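You operate a simulated robot arm through the tools that you are given. There is no shell and no other tool. Be economical: measure what you need, move in short steps, check, and stop when the job is done.

Carry out the task below with a simulated robot arm. There is one attempt and no reset: what you move stays moved.

Task
Put things in order on the top of the long table. At the end: the brown hanging cedar block from the top of the long table is on the green dish; the white bottle is on the blue tin (marked "PADS"); the teal metal pot stands where the lotion tube (marked "Beach Lotion") stood; the lotion tube stands where the brown hanging cedar block stood; whatever was shut is shut again. Leave all else as you found it, and nothing knocked over.

It is judged by the outcome, as a careful person would: the job done as asked, and still so three seconds after it is handed in. It fails if anything else is knocked over, pushed out of place, dropped, spilled or broken.

Robot
A 6-joint arm with a two-finger parallel gripper, fixed in place. Base frame: the origin is at the foot of the arm, x ahead of it, y to its left, z up; the work surface is at about z = 0.76. Units: m, rad, N and s.
With the tool pointing down near the work surface it reaches from about 0.26 to 0.68 m from the base axis. Its first joint turns from -1.152 to 1.152 rad. Payload 2.9 kg.
Tool frame: the origin (TCP) lies between the finger pads and is the grasp point; the fingertips stand 0.03 m ahead of it; z points along the fingers, y is the line along which they close. The gripper opens to 0.11 m. The fingers are 0.02 m wide and 0.01 m thick; the gripper's body (0.048 by 0.112 m) begins 0.055 m behind the TCP.
Orientation is that of the tool frame in the base frame, as [roll, pitch, yaw] about the fixed x, y, z axes, in that order (R = Rz(yaw) Ry(pitch) Rx(roll)). With the fingers straight down and closing along the base's y, the tool's x points along the base's -x, its y along +y and its z along -z.

Tools
- The arm moves only by the tool jog_arm. Its argument "plan" is a list that holds one entry, the list of rows, each a list of 7 numbers: the shift along the tool's x, y, z in units of 40 mm (1.0 is 40 mm), then the turn, a rotation vector about the tool's x, y, z in units of 5 degrees (1.0 is 5 degrees), then the gripper command, from -1 (shut) to 1 (fully open), values between in proportion. In form: [[[dx, dy, dz, ax, ay, az, fingers], ...]]. A call has 1 to 8 rows; each row shifts and turns the commanded pose from where the row before left it, along the tool's axes as they then stand. A call with a number of a shift or a turn outside -1 to 1 is refused whole. Rows are played at 5 a second. More than 0.05 m and 0.15 rad between two rows, or a gripper value outside its range, and nothing of the call is played. Where a pose cannot be reached the arm comes as near as it can. A force on the tool above 40 N (or 10 N above the force at the start of the call, whichever is more), or a blocked arm, ends the call early, and 0.2 s more pass. The fingers move at their own pace (about 0.108 m/s each) and stop on an object; they squeeze with about 41 N. The grip force told is the motor's: it shows also when the fingers shut on nothing. Time passes only in rows, and 0.2 s behind the last, so rows that do not move let the fingers close. The reply holds the time, the measured pose of the TCP, the force on the tool along the base axes, the opening and the grip force, in the units named above and with some noise.
- Cameras (640 x 400 px; columns grow to the right, rows downward): "scene" is fixed at [0.0709, 0.4432, 1.3782]; the picture's right is [-0.64, -0.77, 0.00], its down [-0.58, 0.48, -0.65] and it looks along [0.50, -0.42, -0.76] (base axes); focal length 296 px, centre (320, 200). "wrist" rides on the gripper at [0.072, 0.017, -0.103] in the tool frame; the picture's right is [-0.23, 0.97, 0.00], its down [-0.76, -0.18, -0.62] and it looks along [-0.61, -0.14, 0.78] (tool axes); focal length 222 px, centre (320, 200). There is no depth. A picture from a camera that has moved, and an enlarged one, comes with that camera's place and axes in the base frame and with its lens. The place of the scene camera against the robot may be out by one fixed shift of up to 0.025 m in any direction.
- grab_frame(camera): a new picture of that camera. The clock stands still meanwhile.
- inspect(camera, box): a new picture of the part [left, top, right, bottom] of that camera's present view, enlarged. The clock stands still meanwhile.
- job_done(): hands the job in; it is judged then, once.

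Work in short steps. Places have to be worked out from the pictures, the camera data and where the tool is seen: move nearer, look again, correct. Check each grasp and each placing, and mend what went wrong. You have 120 turns and 84 pictures in all, those below and enlarged ones among them. Open the gripper and draw the arm clear of the work before you hand the job in, unless the task says otherwise; then end with one line.

The tools are called after "Call:" as name(argument=value, ...) on one line, values as JSON. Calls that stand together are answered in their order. jog_arm: Moves the arm, as the interface text tells. Its arguments: {"type":"object","properties":{"plan":{"type":"array","items":{"type":"array","items":{"type":"array","items":{"type":"number"}}}}},"required":["plan"]} The other tools are called the same way: grab_frame (camera) takes a picture; inspect (camera, box) takes an enlarged picture of a part of a camera's view; job_done () hands the job in.

At the start:

```text
clock: 0.0
eef_pos: [0.4958, 0.0136, 1.0311]
tool_rot: [-3.142, 0.001, 3.14]
force: [-0.7, 0.2, 0.1]
gripper_width: 0.1099
gripper_force: 0.1
```

scene: 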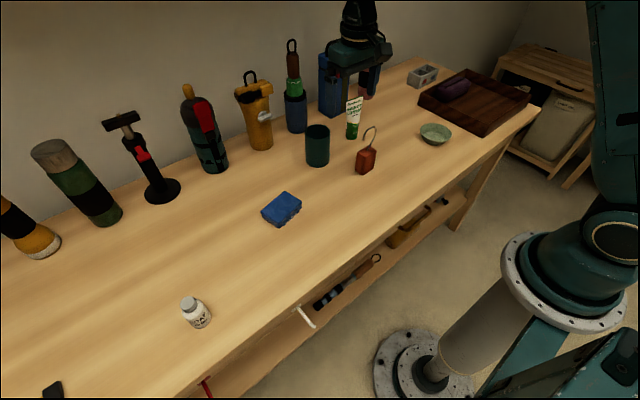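
wrist: 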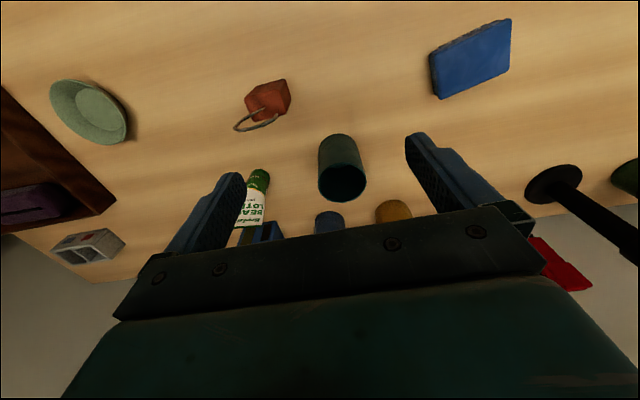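

I'll enlarge the key objects in both views before moving anything.

Call:
inspect(camera="scene", box=[280, 60, 480, 185])

Call:
inspect(camera="scene", box=[160, 180, 320, 340])

Call:
inspect(camera="wrist", box=[220, 60, 380, 240])

```text
3.20 times, centred on (380, 122) of scene
camera zoom: at [0.0709, 0.4432, 1.3782], right [-0.64, -0.77, 0.0], down [-0.58, 0.48, -0.65], along [0.5, -0.42, -0.76], focal length 949 px, centre (128, 448)
```

zoom: 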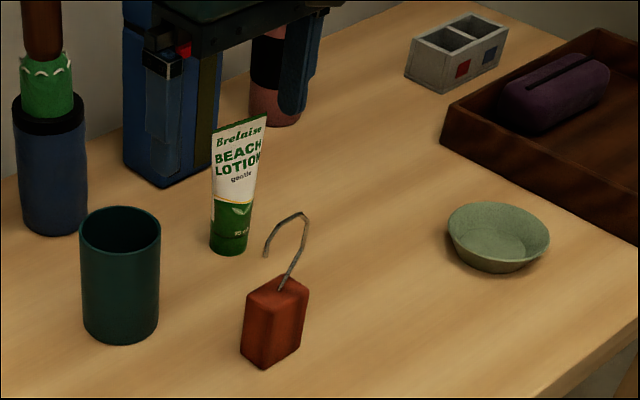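

```text
2.50 times, centred on (240, 260) of scene
camera zoom: at [0.0709, 0.4432, 1.3782], right [-0.64, -0.77, 0.0], down [-0.58, 0.48, -0.65], along [0.5, -0.42, -0.76], focal length 741 px, centre (520, 50)
```

zoom: 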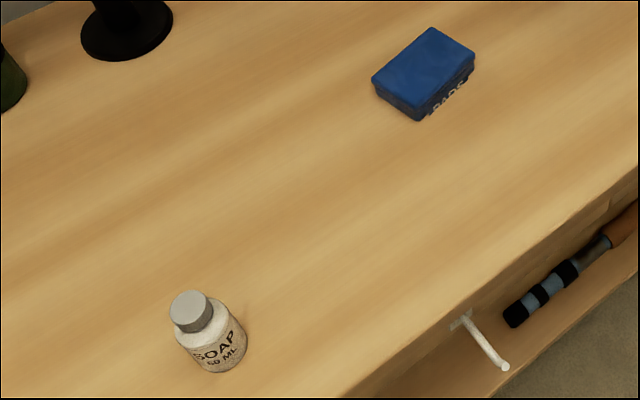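

```text
2.22 times, centred on (300, 150) of wrist
camera zoom: at [0.4226, 0.0307, 1.135], right [0.23, 0.97, 0.0], down [0.76, -0.18, 0.62], along [0.61, -0.14, -0.78], focal length 494 px, centre (364, 311)
```

zoom: 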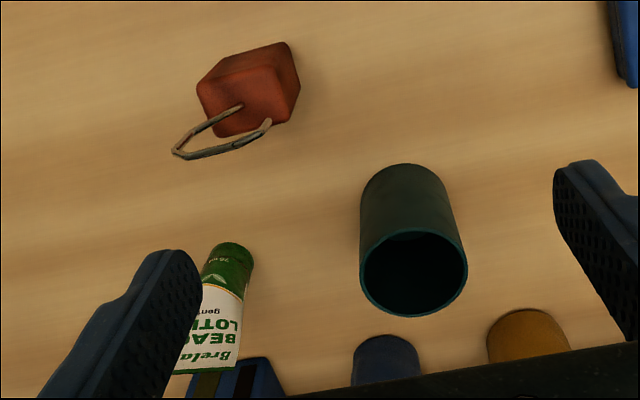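

The cedar block appears to be a standing cuboid about 3×5 cm with a wire hook on top. It sits near (0.485, -0.07). I'll move back and lower for a closer wrist view.

Call:
jog_arm(plan=[[[0.6, -0.52, 0.5, 0, 0, 0, 1], [0.6, -0.52, 0.5, 0, 0, 0, 1], [0.6, -0.52, 0.5, 0, 0, 0, 1], [0.6, -0.52, 0.5, 0, 0, 0, 1]]])

Call:
grab_frame(camera="wrist")

Call:
grab_frame(camera="scene")

```text
clock: 1.0
eef_pos: [0.3999, -0.0701, 0.9508]
tool_rot: [3.141, 0.001, -3.139]
force: [0.0, 0.0, 0.0]
gripper_width: 0.1103
gripper_force: 0.0
```

```text
78 pictures are left
camera wrist: at [0.3268, -0.0528, 1.0557], right [0.23, 0.97, 0.0], down [0.76, -0.18, 0.62], along [0.61, -0.14, -0.78], focal length 222 px, centre (320, 200)
```

wrist: 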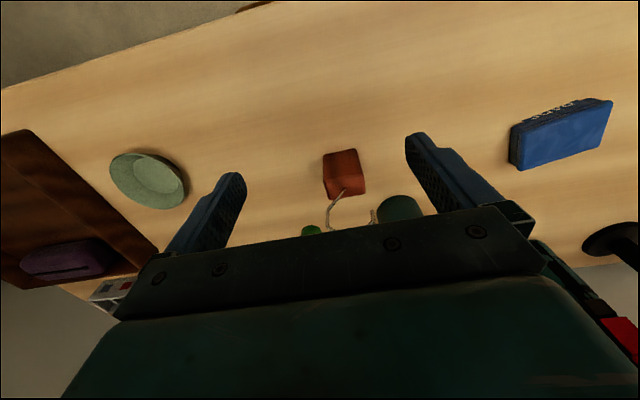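

```text
77 pictures are left
```

scene: 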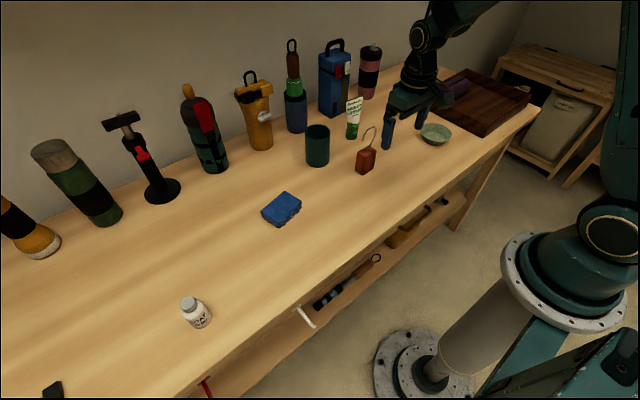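

The block is now well framed. I'll enlarge the block, the dish and the tin in the wrist view.

Call:
inspect(camera="wrist", box=[280, 120, 440, 240])

Call:
inspect(camera="wrist", box=[90, 130, 210, 220])

Call:
inspect(camera="wrist", box=[490, 80, 630, 185])

```text
3.33 times, centred on (360, 180) of wrist
camera zoom: at [0.3268, -0.0528, 1.0557], right [0.23, 0.97, 0.0], down [0.76, -0.18, 0.62], along [0.61, -0.14, -0.78], focal length 740 px, centre (187, 267)
```

zoom: 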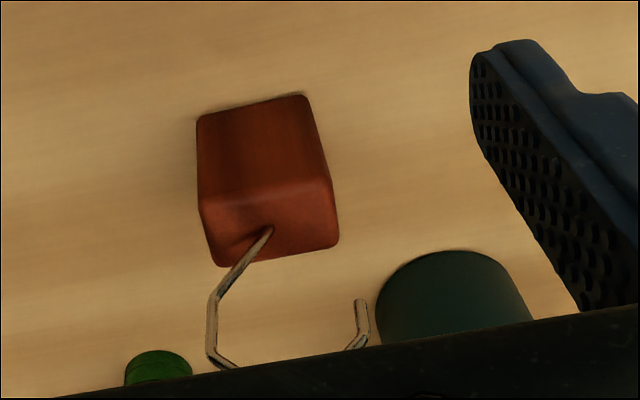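

```text
4.44 times, centred on (150, 175) of wrist
camera zoom: at [0.3268, -0.0528, 1.0557], right [0.23, 0.97, 0.0], down [0.76, -0.18, 0.62], along [0.61, -0.14, -0.78], focal length 987 px, centre (1076, 311)
```

zoom: 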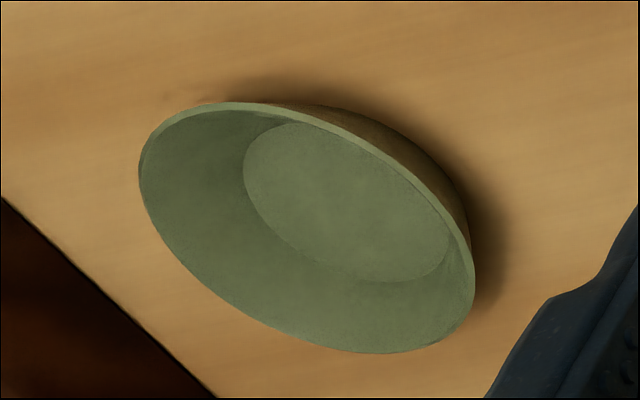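

```text
3.81 times, centred on (560, 132) of wrist
camera zoom: at [0.3268, -0.0528, 1.0557], right [0.23, 0.97, 0.0], down [0.76, -0.18, 0.62], along [0.61, -0.14, -0.78], focal length 846 px, centre (-594, 457)
```

zoom: 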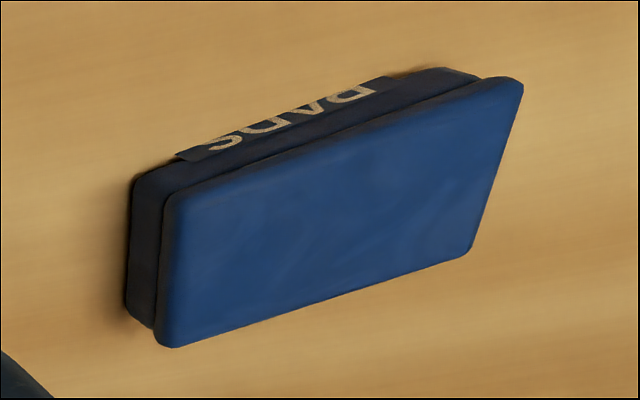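

Wrist geometry puts the block at about (0.494, -0.058), footprint 0.033 in x by 0.047 in y, with its top at about 0.823. The hook rises to about 0.91 in the y–z plane, so a straight-down grasp would hit it. I'll tilt the tool 45° and grasp from the robot's side.

Call:
jog_arm(plan=[[[0, 0, 0, 0, -1, 0, 1], [0, 0, 0, 0, -1, 0, 1], [0, 0, 0, 0, -1, 0, 1], [0, 0, 0, 0, -1, 0, 1], [0, 0, 0, 0, -1, 0, 1], [0, 0, 0, 0, -1, 0, 1], [0, 0, 0, 0, -1, 0, 1], [0, 0, 0, 0, -1, 0, 1]]])

```text
clock: 2.8
eef_pos: [0.3991, -0.0695, 0.9511]
tool_rot: [-3.141, 0.7, 3.141]
force: [-0.6, 0.4, -0.9]
gripper_width: 0.11
gripper_force: 0.1
```

Call:
jog_arm(plan=[[[0, 0, 0, 0, -1, 0, 1], [0.43, 0.15, 0.44, 0, 0, 0, 1], [0.43, 0.14, 0.44, 0, 0, 0, 1]]])

Call:
grab_frame(camera="wrist")

Call:
inspect(camera="scene", box=[280, 60, 480, 185])

```text
clock: 3.6
eef_pos: [0.3989, -0.0586, 0.9022]
tool_rot: [-3.141, 0.786, 3.141]
force: [-0.2, 1.1, 0.0]
gripper_width: 0.1102
gripper_force: 0.0
```

```text
73 pictures are left
camera wrist: at [0.2748, -0.0403, 0.924], right [0.16, 0.97, 0.16], down [0.1, -0.18, 0.98], along [0.98, -0.14, -0.12], focal length 222 px, centre (320, 200)
```

wrist: 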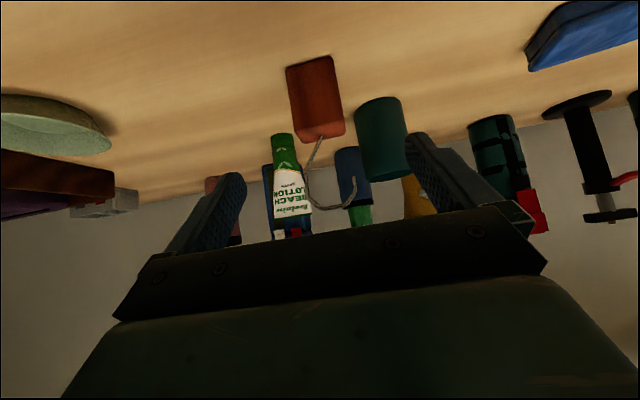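

```text
3.20 times, centred on (380, 122) of scene
camera zoom: at [0.0709, 0.4432, 1.3782], right [-0.64, -0.77, 0.0], down [-0.58, 0.48, -0.65], along [0.5, -0.42, -0.76], focal length 949 px, centre (128, 448)
```

zoom: 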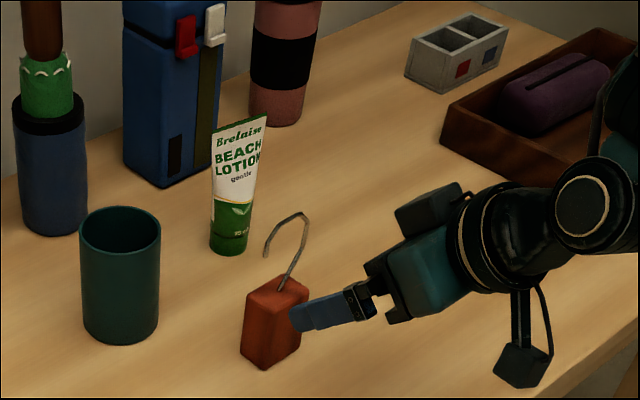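

The hook tops out at about z=0.908 and lies between the open fingers. The palm will stay behind the hook's plane, so I'll advance 0.124 m along the tool axis and look before closing.

Call:
jog_arm(plan=[[[0, 0, 0.78, 0, 0, 0, 1], [0, 0, 0.78, 0, 0, 0, 1], [0, 0, 0.78, 0, 0, 0, 1], [0, 0, 0.76, 0, 0, 0, 1]]])

Call:
grab_frame(camera="wrist")

Call:
inspect(camera="scene", box=[280, 60, 480, 185])

```text
clock: 4.6
eef_pos: [0.4854, -0.0599, 0.8138]
tool_rot: [-3.14, 0.785, -3.141]
force: [-0.4, -0.3, 0.2]
gripper_width: 0.1098
gripper_force: 0.0
```

```text
71 pictures are left
camera wrist: at [0.3625, -0.0422, 0.8357], right [0.16, 0.97, 0.16], down [0.1, -0.18, 0.98], along [0.98, -0.14, -0.12], focal length 222 px, centre (320, 200)
```

wrist: 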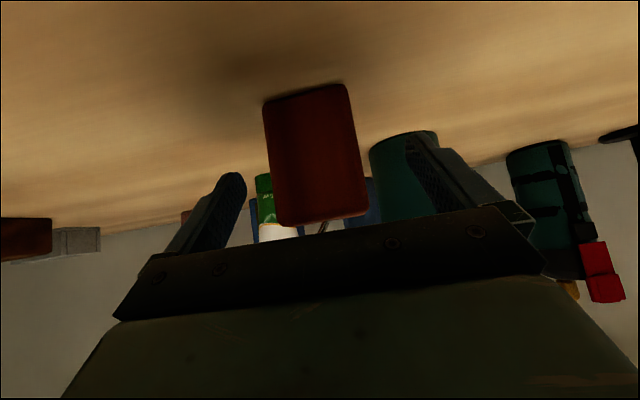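

```text
3.20 times, centred on (380, 122) of scene
camera zoom: at [0.0709, 0.4432, 1.3782], right [-0.64, -0.77, 0.0], down [-0.58, 0.48, -0.65], along [0.5, -0.42, -0.76], focal length 949 px, centre (128, 448)
```

zoom: 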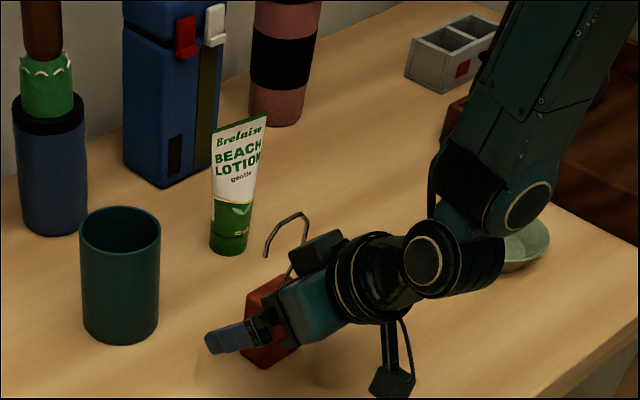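

The fingers straddle the upper half of the block and the palm is clear of the hook, so I'm closing.

Call:
jog_arm(plan=[[[0, 0, 0, 0, 0, 0, -1], [0, 0, 0, 0, 0, 0, -1], [0, 0, 0, 0, 0, 0, -1], [0, 0, 0, 0, 0, 0, -1]]])

```text
clock: 5.6
eef_pos: [0.4866, -0.0594, 0.813]
tool_rot: [-3.14, 0.785, 3.142]
force: [0.6, -1.3, 0.5]
gripper_width: 0.0495
gripper_force: 40.9
```

Grip holds at 0.0495 m. I'll lift straight up about 0.12 m.

Call:
jog_arm(plan=[[[-0.35, 0, -0.35, 0, 0, 0, -1], [-0.7, 0, -0.7, 0, 0, 0, -1], [-0.7, 0, -0.7, 0, 0, 0, -1], [-0.5, 0, -0.5, 0, 0, 0, -1]]])

Call:
grab_frame(camera="scene")

Call:
grab_frame(camera="wrist")

```text
clock: 6.6
eef_pos: [0.4896, -0.0565, 0.9433]
tool_rot: [-3.141, 0.786, -3.14]
force: [-1.0, -0.1, -0.7]
gripper_width: 0.0497
gripper_force: 41.2
```

```text
69 pictures are left
```

scene: 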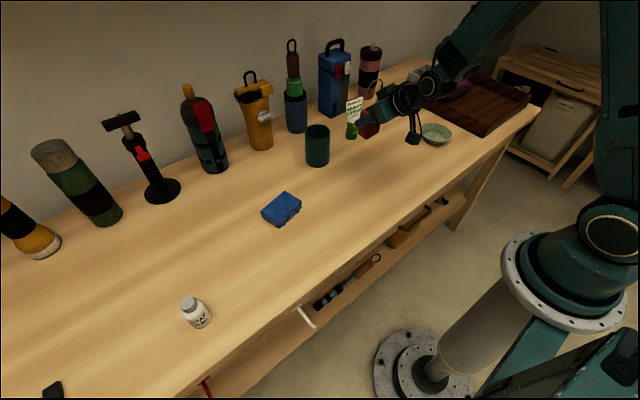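

```text
68 pictures are left
camera wrist: at [0.3647, -0.0392, 0.9647], right [0.16, 0.97, 0.16], down [0.1, -0.18, 0.98], along [0.98, -0.14, -0.12], focal length 222 px, centre (320, 200)
```

wrist: 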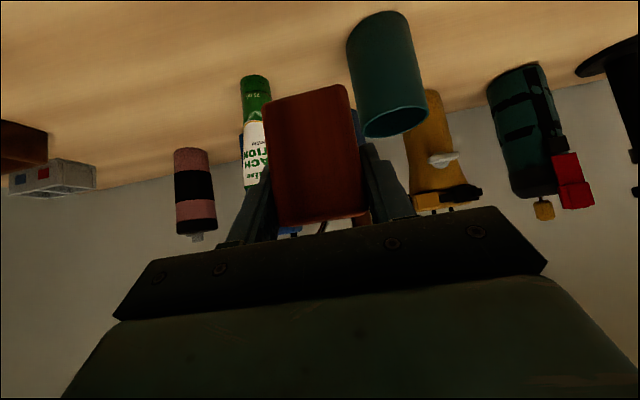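

The block is held upright. I'll carry it sideways to above the dish, near (0.449, -0.337).

Call:
jog_arm(plan=[[[0.06, -0.5, -0.06, 0, 0, 0, -1], [0.12, -1, -0.12, 0, 0, 0, -1], [0.12, -1, -0.12, 0, 0, 0, -1], [0.12, -1, -0.12, 0, 0, 0, -1], [0.12, -1, -0.12, 0, 0, 0, -1], [0.12, -1, -0.12, 0, 0, 0, -1], [0.12, -1, -0.12, 0, 0, 0, -1], [0.06, -0.5, -0.06, 0, 0, 0, -1]]])

Call:
grab_frame(camera="wrist")

Call:
inspect(camera="scene", box=[360, 60, 520, 180])

```text
clock: 8.4
eef_pos: [0.4366, -0.3411, 0.9391]
tool_rot: [-3.142, 0.785, 3.14]
force: [-0.2, 0.4, -0.8]
gripper_width: 0.0496
gripper_force: 41.5
```

```text
67 pictures are left
camera wrist: at [0.312, -0.3234, 0.9608], right [0.16, 0.97, 0.16], down [0.1, -0.18, 0.98], along [0.98, -0.14, -0.12], focal length 222 px, centre (320, 200)
```

wrist: 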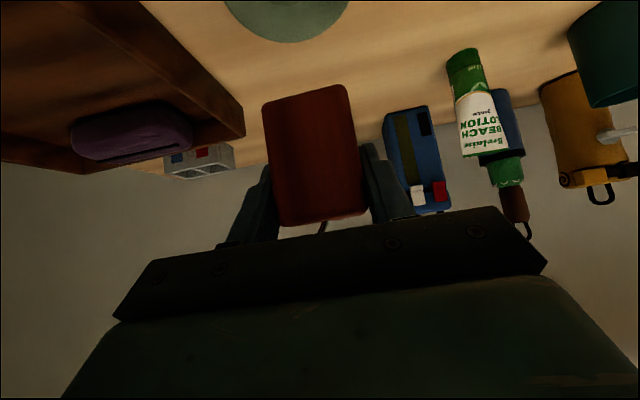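

```text
3.33 times, centred on (440, 120) of scene
camera zoom: at [0.0709, 0.4432, 1.3782], right [-0.64, -0.77, 0.0], down [-0.58, 0.48, -0.65], along [0.5, -0.42, -0.76], focal length 988 px, centre (-80, 467)
```

zoom: 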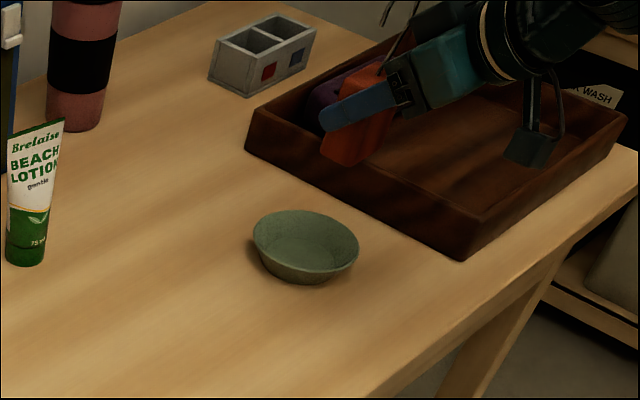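

Dish centre estimates agree at about (0.447, -0.337), with the tray edge at y≈-0.465 and clear. I'll descend to just above the dish floor.

Call:
jog_arm(plan=[[[0.49, 0.02, 0.517, 0, 0, 0, -1], [0.49, 0.02, 0.517, 0, 0, 0, -1], [0.49, 0.02, 0.517, 0, 0, 0, -1], [0.3, 0.02, 0.317, 0, 0, 0, -1]]])

Call:
inspect(camera="scene", box=[360, 60, 520, 180])

Call:
grab_frame(camera="wrist")

```text
clock: 9.4
eef_pos: [0.4394, -0.3347, 0.8374]
tool_rot: [-3.141, 0.784, -3.141]
force: [0.5, 0.5, -1.2]
gripper_width: 0.0495
gripper_force: 41.4
```

```text
3.33 times, centred on (440, 120) of scene
camera zoom: at [0.0709, 0.4432, 1.3782], right [-0.64, -0.77, 0.0], down [-0.58, 0.48, -0.65], along [0.5, -0.42, -0.76], focal length 988 px, centre (-80, 467)
```

zoom: 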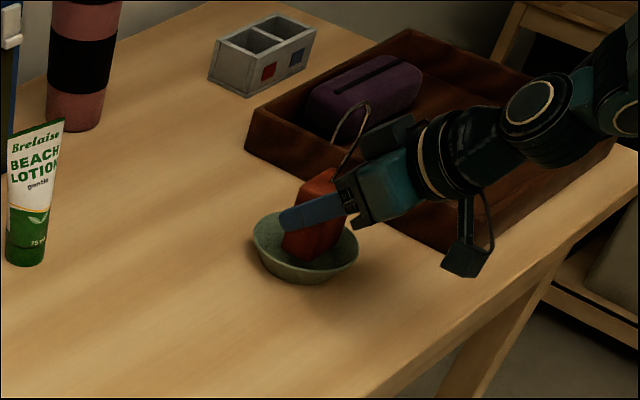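

```text
64 pictures are left
camera wrist: at [0.3158, -0.3183, 0.8593], right [0.16, 0.97, 0.16], down [0.1, -0.18, 0.98], along [0.98, -0.14, -0.12], focal length 222 px, centre (320, 200)
```

wrist: 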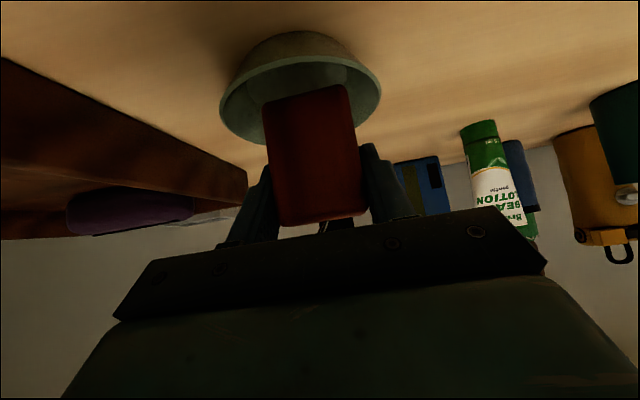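

The block looks to be about 4 mm too far left of the dish centre. I'll correct that and lower gently, watching the force.

Call:
jog_arm(plan=[[[0.11, -0.1, 0.11, 0, 0, 0, -1], [0.1, 0, 0.1, 0, 0, 0, -1], [0.05, 0, 0.05, 0, 0, 0, -1]]])

```text
clock: 10.2
eef_pos: [0.4422, -0.3384, 0.8243]
tool_rot: [3.141, 0.784, 3.141]
force: [0.1, -0.5, -0.7]
gripper_width: 0.0494
gripper_force: 40.4
```

Call:
jog_arm(plan=[[[0.04, 0, 0.04, 0, 0, 0, -1], [0.03, 0, 0.03, 0, 0, 0, -1], [0, 0, 0, 0, 0, 0, -1]]])

Call:
inspect(camera="scene", box=[380, 80, 480, 160])

```text
clock: 11.0
eef_pos: [0.4419, -0.3387, 0.8197]
tool_rot: [3.141, 0.787, 3.141]
force: [-0.5, 0.5, 1.9]
gripper_width: 0.0499
gripper_force: 41.0
```

```text
5.00 times, centred on (430, 120) of scene
camera zoom: at [0.0709, 0.4433, 1.3782], right [-0.64, -0.77, 0.0], down [-0.58, 0.48, -0.66], along [0.5, -0.42, -0.76], focal length 1482 px, centre (-230, 600)
```

zoom: 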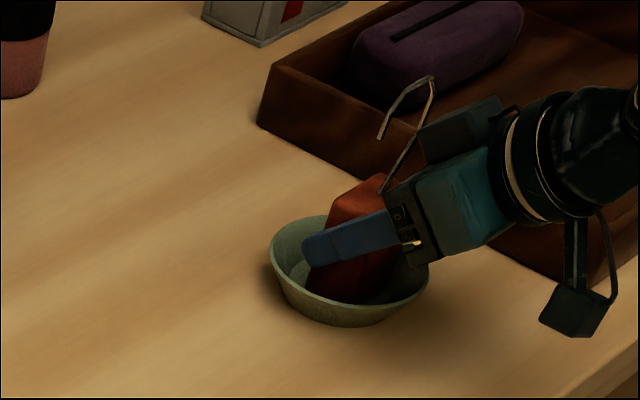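

Force is just starting to rise to +1.9 N. I'll go down another 2 mm to confirm contact.

Call:
jog_arm(plan=[[[0.035, 0, 0.035, 0, 0, 0, -1], [0, 0, 0, 0, 0, 0, -1]]])

```text
clock: 11.6
eef_pos: [0.4418, -0.3393, 0.8194]
tool_rot: [-3.14, 0.791, -3.14]
force: [-7.9, 3.5, 24.5]
gripper_width: 0.0495
gripper_force: 41.1
```

The block is seated, with firm contact at 0.819. I'll ease up 2 mm, open only slightly to stay inside the rim, and retract along the tool axis.

Call:
jog_arm(plan=[[[-0.035, 0, -0.035, 0, 0, 0, -1], [0, 0, 0, 0, 0, 0, 0.09], [0, 0, 0, 0, 0, 0, 0.09]]])

Call:
inspect(camera="scene", box=[380, 80, 480, 160])

```text
clock: 12.4
eef_pos: [0.4417, -0.339, 0.8175]
tool_rot: [-3.142, 0.784, -3.141]
force: [1.4, -0.2, 0.0]
gripper_width: 0.0601
gripper_force: 0.1
```

```text
5.00 times, centred on (430, 120) of scene
camera zoom: at [0.0709, 0.4432, 1.3782], right [-0.64, -0.77, 0.0], down [-0.58, 0.48, -0.65], along [0.5, -0.42, -0.76], focal length 1482 px, centre (-230, 600)
```

zoom: 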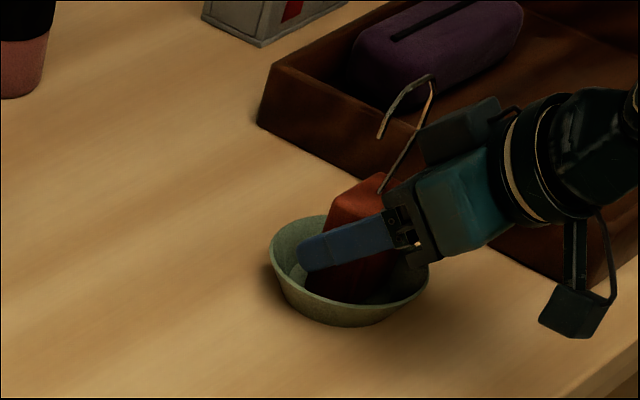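

Released and stable. I'll retract along the tool axis and check.

Call:
jog_arm(plan=[[[0, 0, -0.4, 0, 0, 0, 0.09], [0, 0, -0.8, 0, 0, 0, 0.09], [0, 0, -0.9, 0, 0, 0, 0.3], [0, 0, -0.9, 0, 0, 0, 1]]])

Call:
inspect(camera="scene", box=[380, 60, 500, 160])

Call:
grab_frame(camera="wrist")

```text
clock: 13.4
eef_pos: [0.3563, -0.3401, 0.9051]
tool_rot: [3.14, 0.784, 3.14]
force: [-0.2, 0.1, 0.3]
gripper_width: 0.1101
gripper_force: 0.1
```

```text
4.00 times, centred on (440, 110) of scene
camera zoom: at [0.0709, 0.4432, 1.3782], right [-0.64, -0.77, 0.0], down [-0.58, 0.48, -0.65], along [0.5, -0.42, -0.76], focal length 1186 px, centre (-160, 560)
```

zoom: 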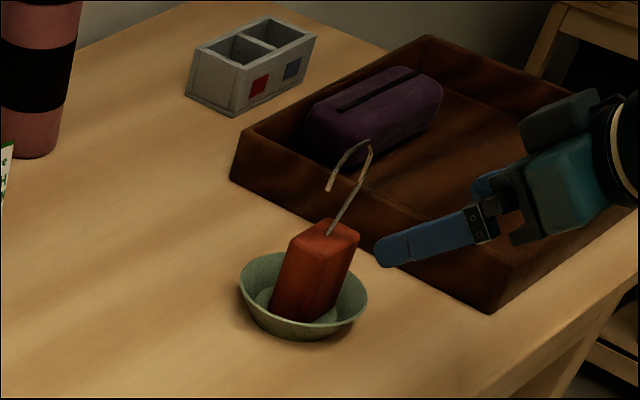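

```text
60 pictures are left
camera wrist: at [0.2322, -0.3224, 0.9262], right [0.16, 0.97, 0.16], down [0.1, -0.18, 0.98], along [0.98, -0.14, -0.12], focal length 222 px, centre (320, 200)
```

wrist: 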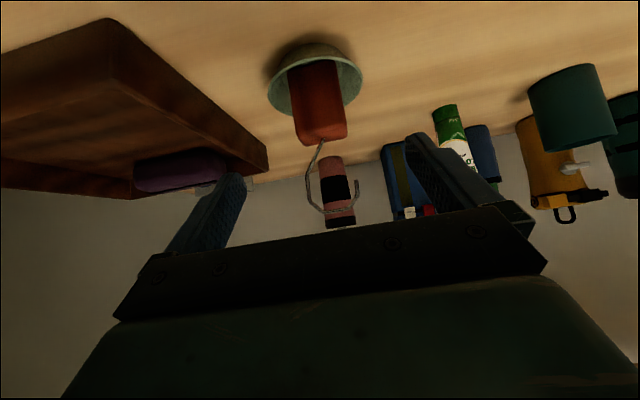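

The block stands in the dish. Next is the lotion tube near (0.634, -0.14). I'll move left, then forward, keeping the tilt, for a close look.

Call:
jog_arm(plan=[[[0, 1, 0, 0, 0, 0, 1], [0, 1, 0, 0, 0, 0, 1], [0, 1, 0, 0, 0, 0, 1], [0, 1, 0, 0, 0, 0, 1], [0, 1, 0, 0, 0, 0, 1], [-0.9, 0, 0.63, 0, 0, 0, 1], [-0.9, 0, 0.63, 0, 0, 0, 1], [-0.9, 0, 0.63, 0, 0, 0, 1]]])

Call:
grab_frame(camera="wrist")

Call:
inspect(camera="scene", box=[290, 70, 450, 180])

```text
clock: 15.2
eef_pos: [0.4903, -0.1398, 0.9274]
tool_rot: [-3.141, 0.785, -3.14]
force: [1.2, 0.6, -0.5]
gripper_width: 0.11
gripper_force: 0.1
```

```text
59 pictures are left
camera wrist: at [0.3674, -0.1223, 0.9497], right [0.16, 0.97, 0.16], down [0.1, -0.18, 0.98], along [0.98, -0.14, -0.12], focal length 222 px, centre (320, 200)
```

wrist: 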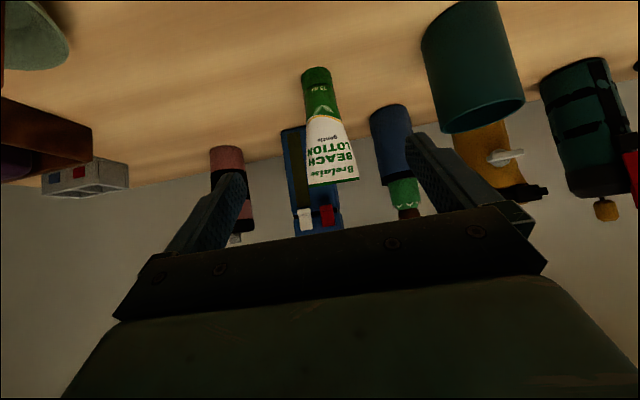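

```text
3.64 times, centred on (370, 125) of scene
camera zoom: at [0.0709, 0.4432, 1.3782], right [-0.64, -0.77, 0.0], down [-0.58, 0.48, -0.65], along [0.5, -0.42, -0.76], focal length 1078 px, centre (138, 473)
```

zoom: 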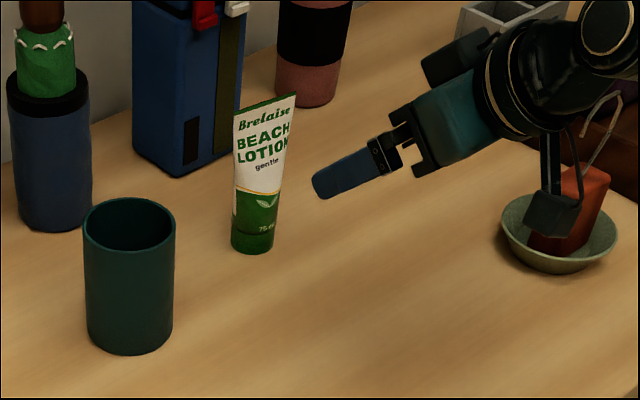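

Call:
inspect(camera="wrist", box=[260, 50, 400, 210])

Call:
inspect(camera="wrist", box=[400, 0, 560, 140])

```text
2.50 times, centred on (330, 130) of wrist
camera zoom: at [0.3674, -0.1223, 0.9497], right [0.16, 0.97, 0.16], down [0.1, -0.18, 0.98], along [0.98, -0.14, -0.12], focal length 555 px, centre (295, 375)
```

zoom: 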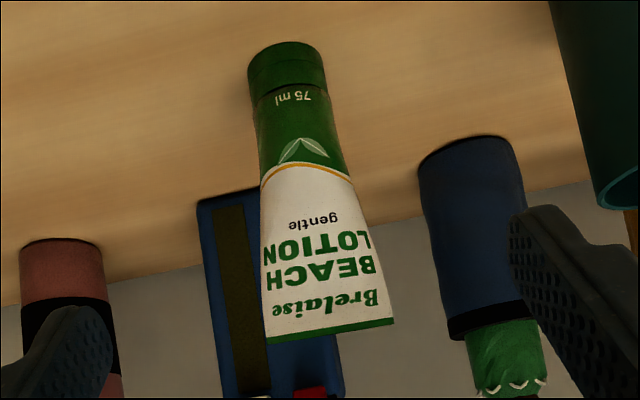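

```text
2.86 times, centred on (480, 70) of wrist
camera zoom: at [0.3674, -0.1223, 0.9497], right [0.16, 0.97, 0.16], down [0.1, -0.18, 0.98], along [0.98, -0.14, -0.12], focal length 635 px, centre (-137, 571)
```

zoom: 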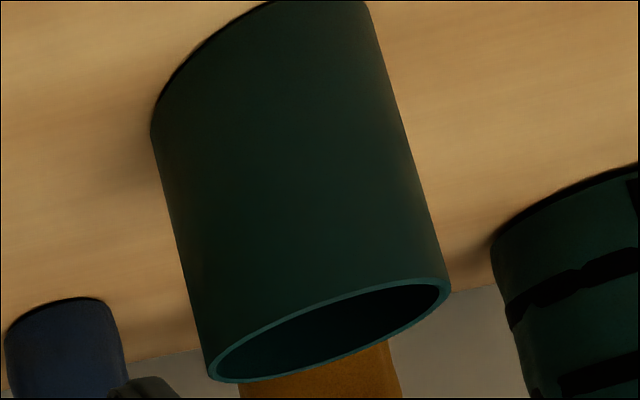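

The tube's base centre is at about (0.632, -0.137), ~0.037 m across, with its top at about 0.90. The flat crimp lies along y. I'll approach along the 45° axis to TCP (0.628, -0.137, 0.797).

Call:
jog_arm(plan=[[[-0.02, 0.01, 0.79, 0, 0, 0, 1], [-0.02, 0.01, 0.79, 0, 0, 0, 1], [-0.02, 0.01, 0.79, 0, 0, 0, 1], [-0.02, 0.01, 0.79, 0, 0, 0, 1]]])

Call:
grab_frame(camera="wrist")

```text
clock: 16.2
eef_pos: [0.5801, -0.1379, 0.8401]
tool_rot: [-3.14, 0.785, -3.139]
force: [-0.1, 0.6, -0.2]
gripper_width: 0.1103
gripper_force: 0.1
```

```text
55 pictures are left
camera wrist: at [0.456, -0.1201, 0.8622], right [0.16, 0.97, 0.16], down [0.1, -0.18, 0.98], along [0.98, -0.14, -0.12], focal length 222 px, centre (320, 200)
```

wrist: 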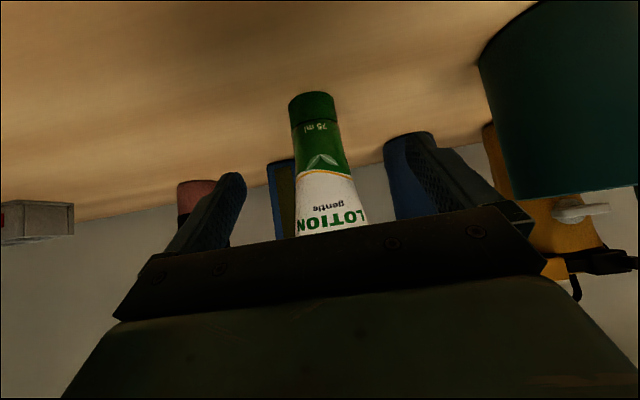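

Call:
jog_arm(plan=[[[-0.04, 0.01, 0.8, 0, 0, 0, 1], [-0.04, 0.01, 0.8, 0, 0, 0, 1], [0, 0, 0, 0, 0, 0, 1]]])

Call:
grab_frame(camera="wrist")

Call:
inspect(camera="scene", box=[290, 70, 450, 180])

```text
clock: 17.0
eef_pos: [0.6276, -0.1364, 0.7953]
tool_rot: [3.141, 0.784, 3.141]
force: [-0.3, -0.6, 0.2]
gripper_width: 0.1099
gripper_force: 0.0
```

```text
54 pictures are left
camera wrist: at [0.503, -0.1188, 0.8171], right [0.16, 0.97, 0.16], down [0.1, -0.18, 0.98], along [0.98, -0.14, -0.12], focal length 222 px, centre (320, 200)
```

wrist: 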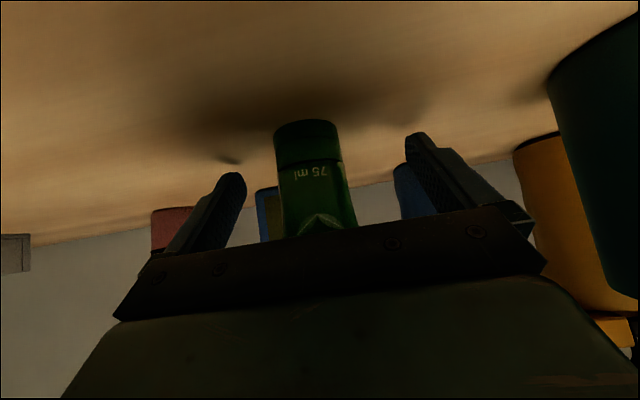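

```text
3.64 times, centred on (370, 125) of scene
camera zoom: at [0.0709, 0.4432, 1.3782], right [-0.64, -0.77, 0.0], down [-0.58, 0.48, -0.65], along [0.5, -0.42, -0.76], focal length 1078 px, centre (138, 473)
```

zoom: 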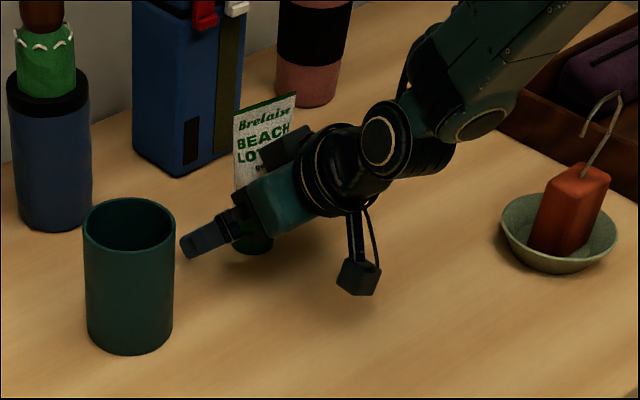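

The tube is centred between the fingers, so I'm closing.

Call:
jog_arm(plan=[[[0, 0, 0, 0, 0, 0, -1], [0, 0, 0, 0, 0, 0, -1], [0, 0, 0, 0, 0, 0, -1], [0, 0, 0, 0, 0, 0, -1]]])

Call:
grab_frame(camera="wrist")

```text
clock: 18.0
eef_pos: [0.6282, -0.1371, 0.7957]
tool_rot: [-3.141, 0.787, 3.139]
force: [-0.3, -0.1, 0.4]
gripper_width: 0.0429
gripper_force: 40.6
```

```text
52 pictures are left
camera wrist: at [0.5028, -0.1189, 0.8174], right [0.16, 0.97, 0.16], down [0.1, -0.18, 0.98], along [0.98, -0.14, -0.12], focal length 222 px, centre (320, 200)
```

wrist: 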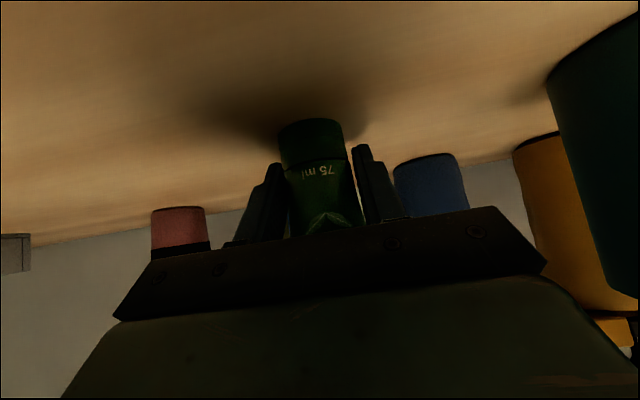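

Grip is good at 0.043 m; the tube shifted only ~2 mm while closing. I'll lift, move back in x, then across to the cedar block's old spot at (0.494, -0.058).

Call:
jog_arm(plan=[[[-0.35, 0, -0.35, 0, 0, 0, -1], [-0.7, 0, -0.7, 0, 0, 0, -1], [-0.7, 0, -0.7, 0, 0, 0, -1], [0.81, 0, -0.81, 0, 0, 0, -1], [0.81, 0, -0.81, 0, 0, 0, -1], [0.82, 0, -0.82, 0, 0, 0, -1], [0, 0.99, 0, 0, 0, 0, -1], [0, 0.99, 0, 0, 0, 0, -1]]])

Call:
grab_frame(camera="scene")

Call:
grab_frame(camera="wrist")

```text
clock: 19.8
eef_pos: [0.4865, -0.0566, 0.8973]
tool_rot: [-3.142, 0.786, 3.141]
force: [0.5, 0.2, -0.5]
gripper_width: 0.0428
gripper_force: 41.2
```

```text
51 pictures are left
```

scene: 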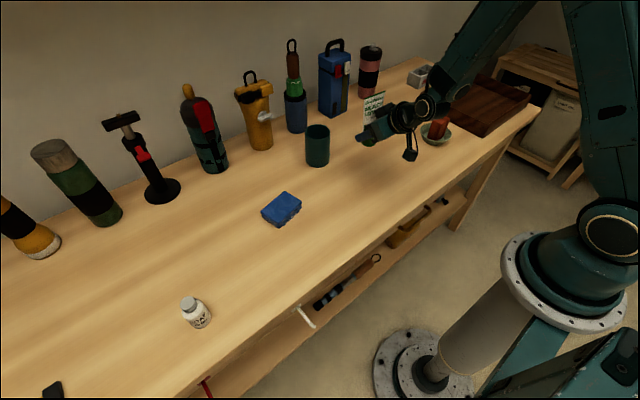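

```text
50 pictures are left
camera wrist: at [0.3616, -0.0403, 0.9195], right [0.16, 0.97, 0.16], down [0.1, -0.18, 0.98], along [0.98, -0.14, -0.12], focal length 222 px, centre (320, 200)
```

wrist: 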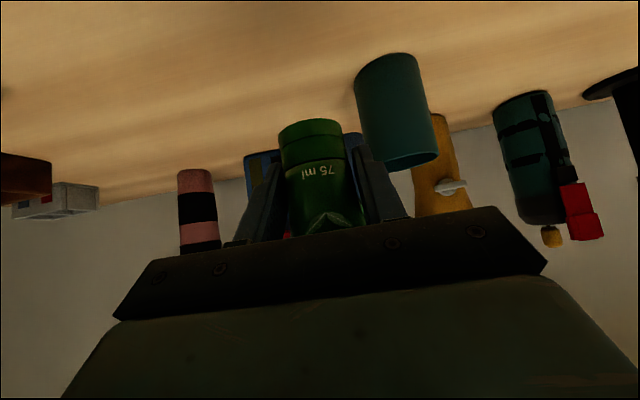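

The tube is held upright. I'll lower it to just above the table at the cedar spot.

Call:
jog_arm(plan=[[[0.54, -0.01, 0.58, 0, 0, 0, -1], [0.54, -0.01, 0.58, 0, 0, 0, -1], [0.5, -0.01, 0.54, 0, 0, 0, -1], [0.06, 0, 0.06, 0, 0, 0, -1], [0, 0, 0, 0, 0, 0, -1]]])

```text
clock: 21.0
eef_pos: [0.4914, -0.0584, 0.8001]
tool_rot: [-3.142, 0.785, -3.141]
force: [0.8, 0.2, -1.2]
gripper_width: 0.0428
gripper_force: 40.9
```

Call:
jog_arm(plan=[[[0.05, 0, 0.05, 0, 0, 0, -1], [0.03, 0, 0.03, 0, 0, 0, -1], [0, 0, 0, 0, 0, 0, -1]]])

Call:
grab_frame(camera="wrist")

```text
clock: 21.8
eef_pos: [0.4915, -0.0593, 0.7954]
tool_rot: [3.141, 0.785, -3.141]
force: [0.2, 0.7, -0.4]
gripper_width: 0.0429
gripper_force: 41.9
```

```text
49 pictures are left
camera wrist: at [0.367, -0.041, 0.8177], right [0.16, 0.97, 0.16], down [0.1, -0.18, 0.98], along [0.98, -0.14, -0.12], focal length 222 px, centre (320, 200)
```

wrist: 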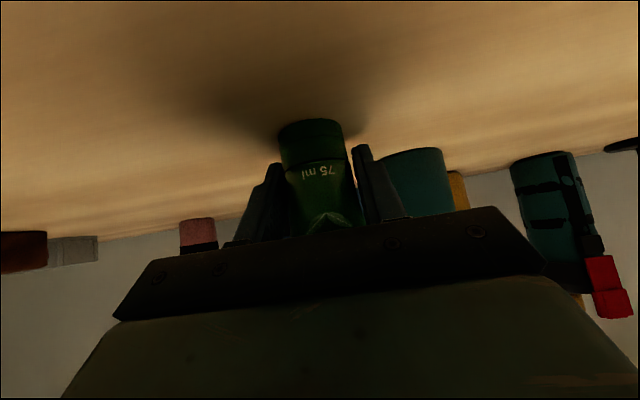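

It's almost touching. I'll take one more 1.5 mm step to feel contact.

Call:
jog_arm(plan=[[[0.027, 0, 0.027, 0, 0, 0, -1], [0, 0, 0, 0, 0, 0, -1]]])

```text
clock: 22.4
eef_pos: [0.4914, -0.0591, 0.7947]
tool_rot: [-3.141, 0.786, -3.141]
force: [-2.4, -0.3, 7.5]
gripper_width: 0.0427
gripper_force: 41.3
```

Contact at 7.5 N. I'll open, then back out along the tool axis.

Call:
jog_arm(plan=[[[0, 0, 0, 0, 0, 0, 0], [0, 0, 0, 0, 0, 0, 1], [0, 0, 0, 0, 0, 0, 1], [0, 0, -0.5, 0, 0, 0, 1], [0, 0, -0.9, 0, 0, 0, 1], [0, 0, -0.9, 0, 0, 0, 1], [0, 0, -0.9, 0, 0, 0, 1]]])

Call:
grab_frame(camera="wrist")

Call:
inspect(camera="scene", box=[280, 70, 440, 180])

```text
clock: 24.0
eef_pos: [0.4027, -0.0606, 0.8847]
tool_rot: [3.14, 0.786, 3.141]
force: [0.0, -0.6, -0.2]
gripper_width: 0.11
gripper_force: 0.0
```

```text
48 pictures are left
camera wrist: at [0.2777, -0.0439, 0.9076], right [0.16, 0.97, 0.16], down [0.1, -0.18, 0.98], along [0.98, -0.14, -0.12], focal length 222 px, centre (320, 200)
```

wrist: 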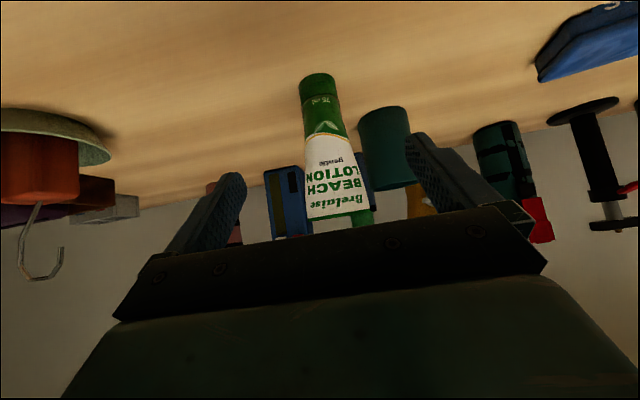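

```text
3.64 times, centred on (360, 125) of scene
camera zoom: at [0.0709, 0.4432, 1.3782], right [-0.64, -0.77, 0.0], down [-0.58, 0.48, -0.65], along [0.5, -0.42, -0.76], focal length 1078 px, centre (174, 473)
```

zoom: 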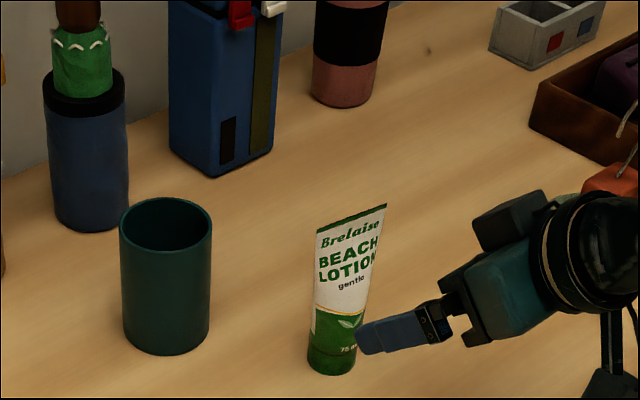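

The lotion tube stands on the cedar block's spot. Next I'll straighten the tool to vertical while rising, then view the pot.

Call:
jog_arm(plan=[[[0, 0, -0.3, 0, 1, 0, 1], [0, 0, -0.3, 0, 1, 0, 1], [0, 0, -0.3, 0, 1, 0, 1], [0, 0, -0.3, 0, 1, 0, 1], [0, 0, -0.3, 0, 1, 0, 1], [0, 0, -0.3, 0, 1, 0, 1], [0, 0, -0.3, 0, 1, 0, 1], [0, 0, -0.3, 0, 1, 0, 1]]])

```text
clock: 25.8
eef_pos: [0.3568, -0.0573, 0.969]
tool_rot: [3.14, 0.087, -3.141]
force: [-0.1, 0.0, 0.2]
gripper_width: 0.1098
gripper_force: 0.0
```

Call:
jog_arm(plan=[[[0, 0.4, -0.3, 0, 1, 0, 1], [0, 0.95, -0.25, 0, 0, 0, 1], [0, 0.95, -0.25, 0, 0, 0, 1], [-1, 0, 0, 0, 0, 0, 1], [-1, 0, 0, 0, 0, 0, 1], [-1, 0, 0, 0, 0, 0, 1]]])

Call:
grab_frame(camera="wrist")

```text
clock: 27.2
eef_pos: [0.4773, 0.0341, 1.0001]
tool_rot: [-3.141, 0.0, -3.142]
force: [-0.8, -0.5, -0.3]
gripper_width: 0.1098
gripper_force: 0.1
```

```text
46 pictures are left
camera wrist: at [0.4061, 0.0509, 1.1036], right [0.23, 0.97, 0.0], down [0.76, -0.18, 0.62], along [0.61, -0.14, -0.78], focal length 222 px, centre (320, 200)
```

wrist: 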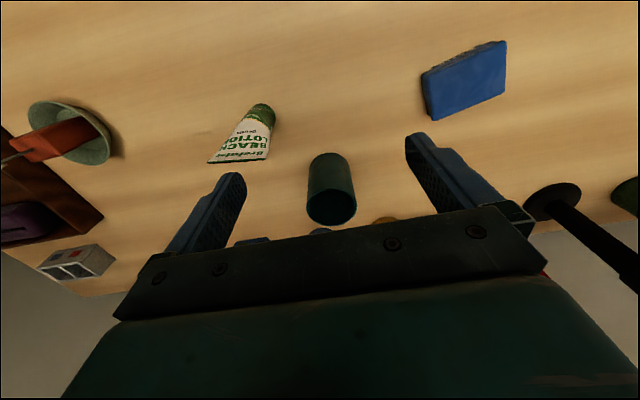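

Call:
inspect(camera="wrist", box=[280, 130, 380, 230])

Call:
inspect(camera="wrist", box=[400, 20, 530, 130])

```text
4.00 times, centred on (330, 180) of wrist
camera zoom: at [0.4061, 0.0509, 1.1036], right [0.23, 0.97, 0.0], down [0.76, -0.18, 0.62], along [0.61, -0.14, -0.78], focal length 888 px, centre (280, 280)
```

zoom: 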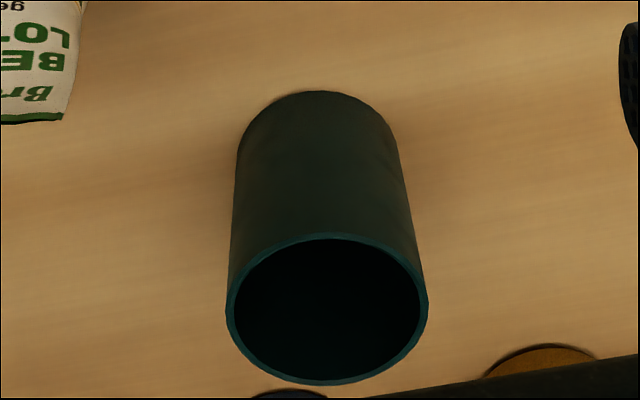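

```text
3.64 times, centred on (465, 75) of wrist
camera zoom: at [0.4061, 0.0509, 1.1036], right [0.23, 0.97, 0.0], down [0.76, -0.18, 0.62], along [0.61, -0.14, -0.78], focal length 808 px, centre (-207, 654)
```

zoom: 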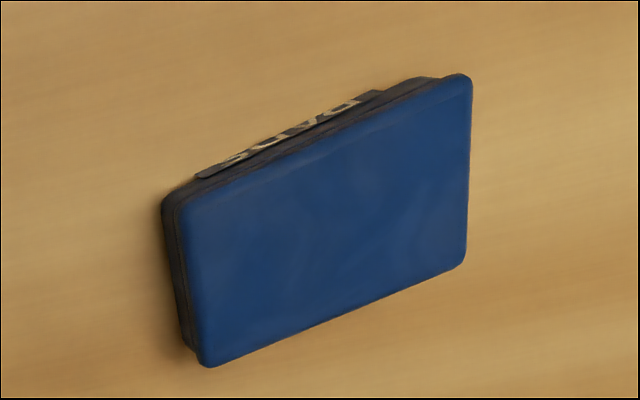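

The pot's centre is at about (0.610, 0.022), 0.07 m in diameter, with its rim at about z=0.868. I'll move above it with the tool pointing straight down.

Call:
jog_arm(plan=[[[-0.83, -0.075, 0.25, 0, 0, 0, 1], [-0.83, -0.075, 0.25, 0, 0, 0, 1], [-0.83, -0.075, 0.25, 0, 0, 0, 1], [-0.83, -0.075, 0.25, 0, 0, 0, 1], [0, 0, 0, 0, 0, 0, 1]]])

Call:
grab_frame(camera="wrist")

Call:
inspect(camera="scene", box=[240, 40, 420, 180])

```text
clock: 28.4
eef_pos: [0.6107, 0.0198, 0.9605]
tool_rot: [-3.141, -0.001, 3.141]
force: [0.4, 0.3, 0.0]
gripper_width: 0.11
gripper_force: 0.1
```

```text
43 pictures are left
camera wrist: at [0.5384, 0.0379, 1.0643], right [0.23, 0.97, 0.0], down [0.76, -0.18, 0.62], along [0.61, -0.14, -0.78], focal length 222 px, centre (320, 200)
```

wrist: 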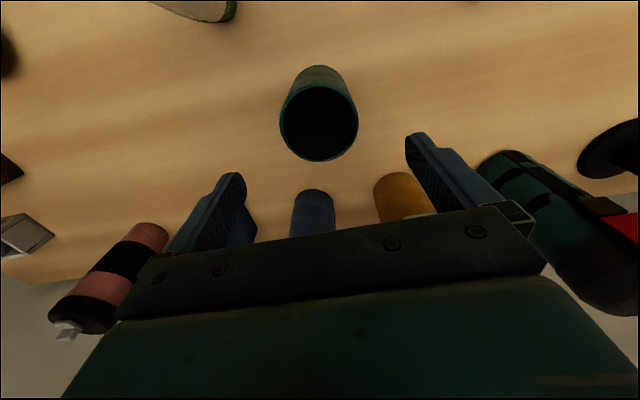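

```text
2.86 times, centred on (330, 110) of scene
camera zoom: at [0.0709, 0.4432, 1.3782], right [-0.64, -0.77, 0.0], down [-0.58, 0.48, -0.65], along [0.5, -0.42, -0.76], focal length 847 px, centre (291, 457)
```

zoom: 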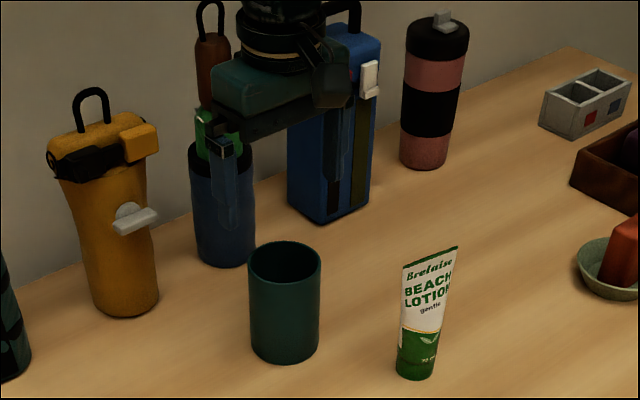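

Rim centre confirmed at about (0.606, 0.022). I'll descend so the fingers straddle the rim.

Call:
jog_arm(plan=[[[0.05, 0.05, 0.74, 0, 0, 0, 1], [0.05, 0, 0.74, 0, 0, 0, 1], [0, 0, 0.74, 0, 0, 0, 1], [0, 0, 0.74, 0, 0, 0, 1], [0, 0, 0, 0, 0, 0, 1]]])

Call:
grab_frame(camera="wrist")

Call:
inspect(camera="scene", box=[240, 40, 420, 180])

```text
clock: 29.6
eef_pos: [0.6072, 0.0233, 0.8422]
tool_rot: [3.141, 0.0, -3.142]
force: [0.1, 0.3, -0.2]
gripper_width: 0.11
gripper_force: 0.0
```

```text
41 pictures are left
camera wrist: at [0.5336, 0.0398, 0.9456], right [0.23, 0.97, 0.0], down [0.76, -0.18, 0.62], along [0.61, -0.14, -0.78], focal length 222 px, centre (320, 200)
```

wrist: 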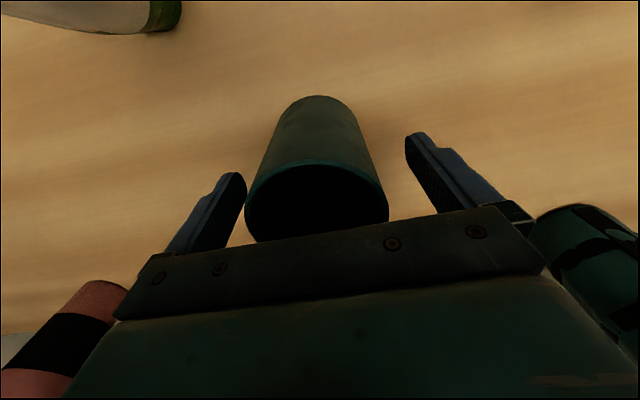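

```text
2.86 times, centred on (330, 110) of scene
camera zoom: at [0.0709, 0.4432, 1.3782], right [-0.64, -0.77, 0.0], down [-0.58, 0.48, -0.65], along [0.5, -0.42, -0.76], focal length 847 px, centre (291, 457)
```

zoom: 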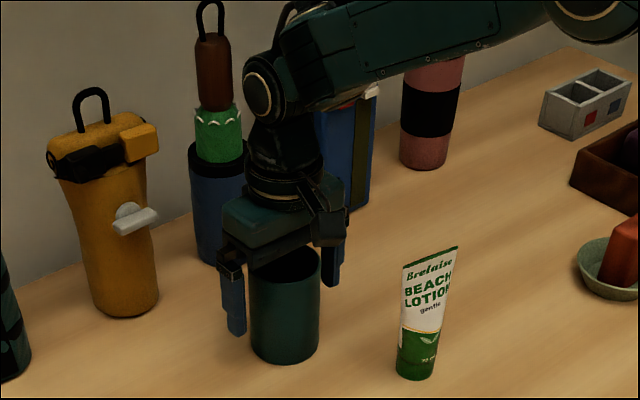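

The pot is well centred between the fingers. I'm closing.

Call:
jog_arm(plan=[[[0, 0, 0, 0, 0, 0, -1], [0, 0, 0, 0, 0, 0, -1], [0, 0, 0, 0, 0, 0, -1]]])

Call:
grab_frame(camera="wrist")

```text
clock: 30.4
eef_pos: [0.6078, 0.0223, 0.8419]
tool_rot: [-3.141, -0.002, -3.141]
force: [0.8, -0.4, 0.2]
gripper_width: 0.0708
gripper_force: 40.8
```

```text
39 pictures are left
camera wrist: at [0.5336, 0.0398, 0.9458], right [0.23, 0.97, 0.0], down [0.76, -0.18, 0.62], along [0.61, -0.14, -0.78], focal length 222 px, centre (320, 200)
```

wrist: 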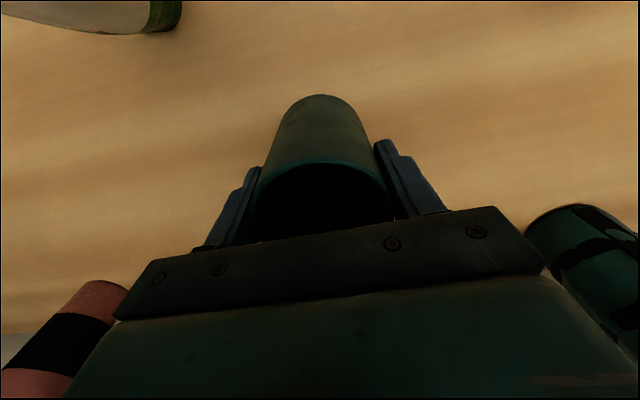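

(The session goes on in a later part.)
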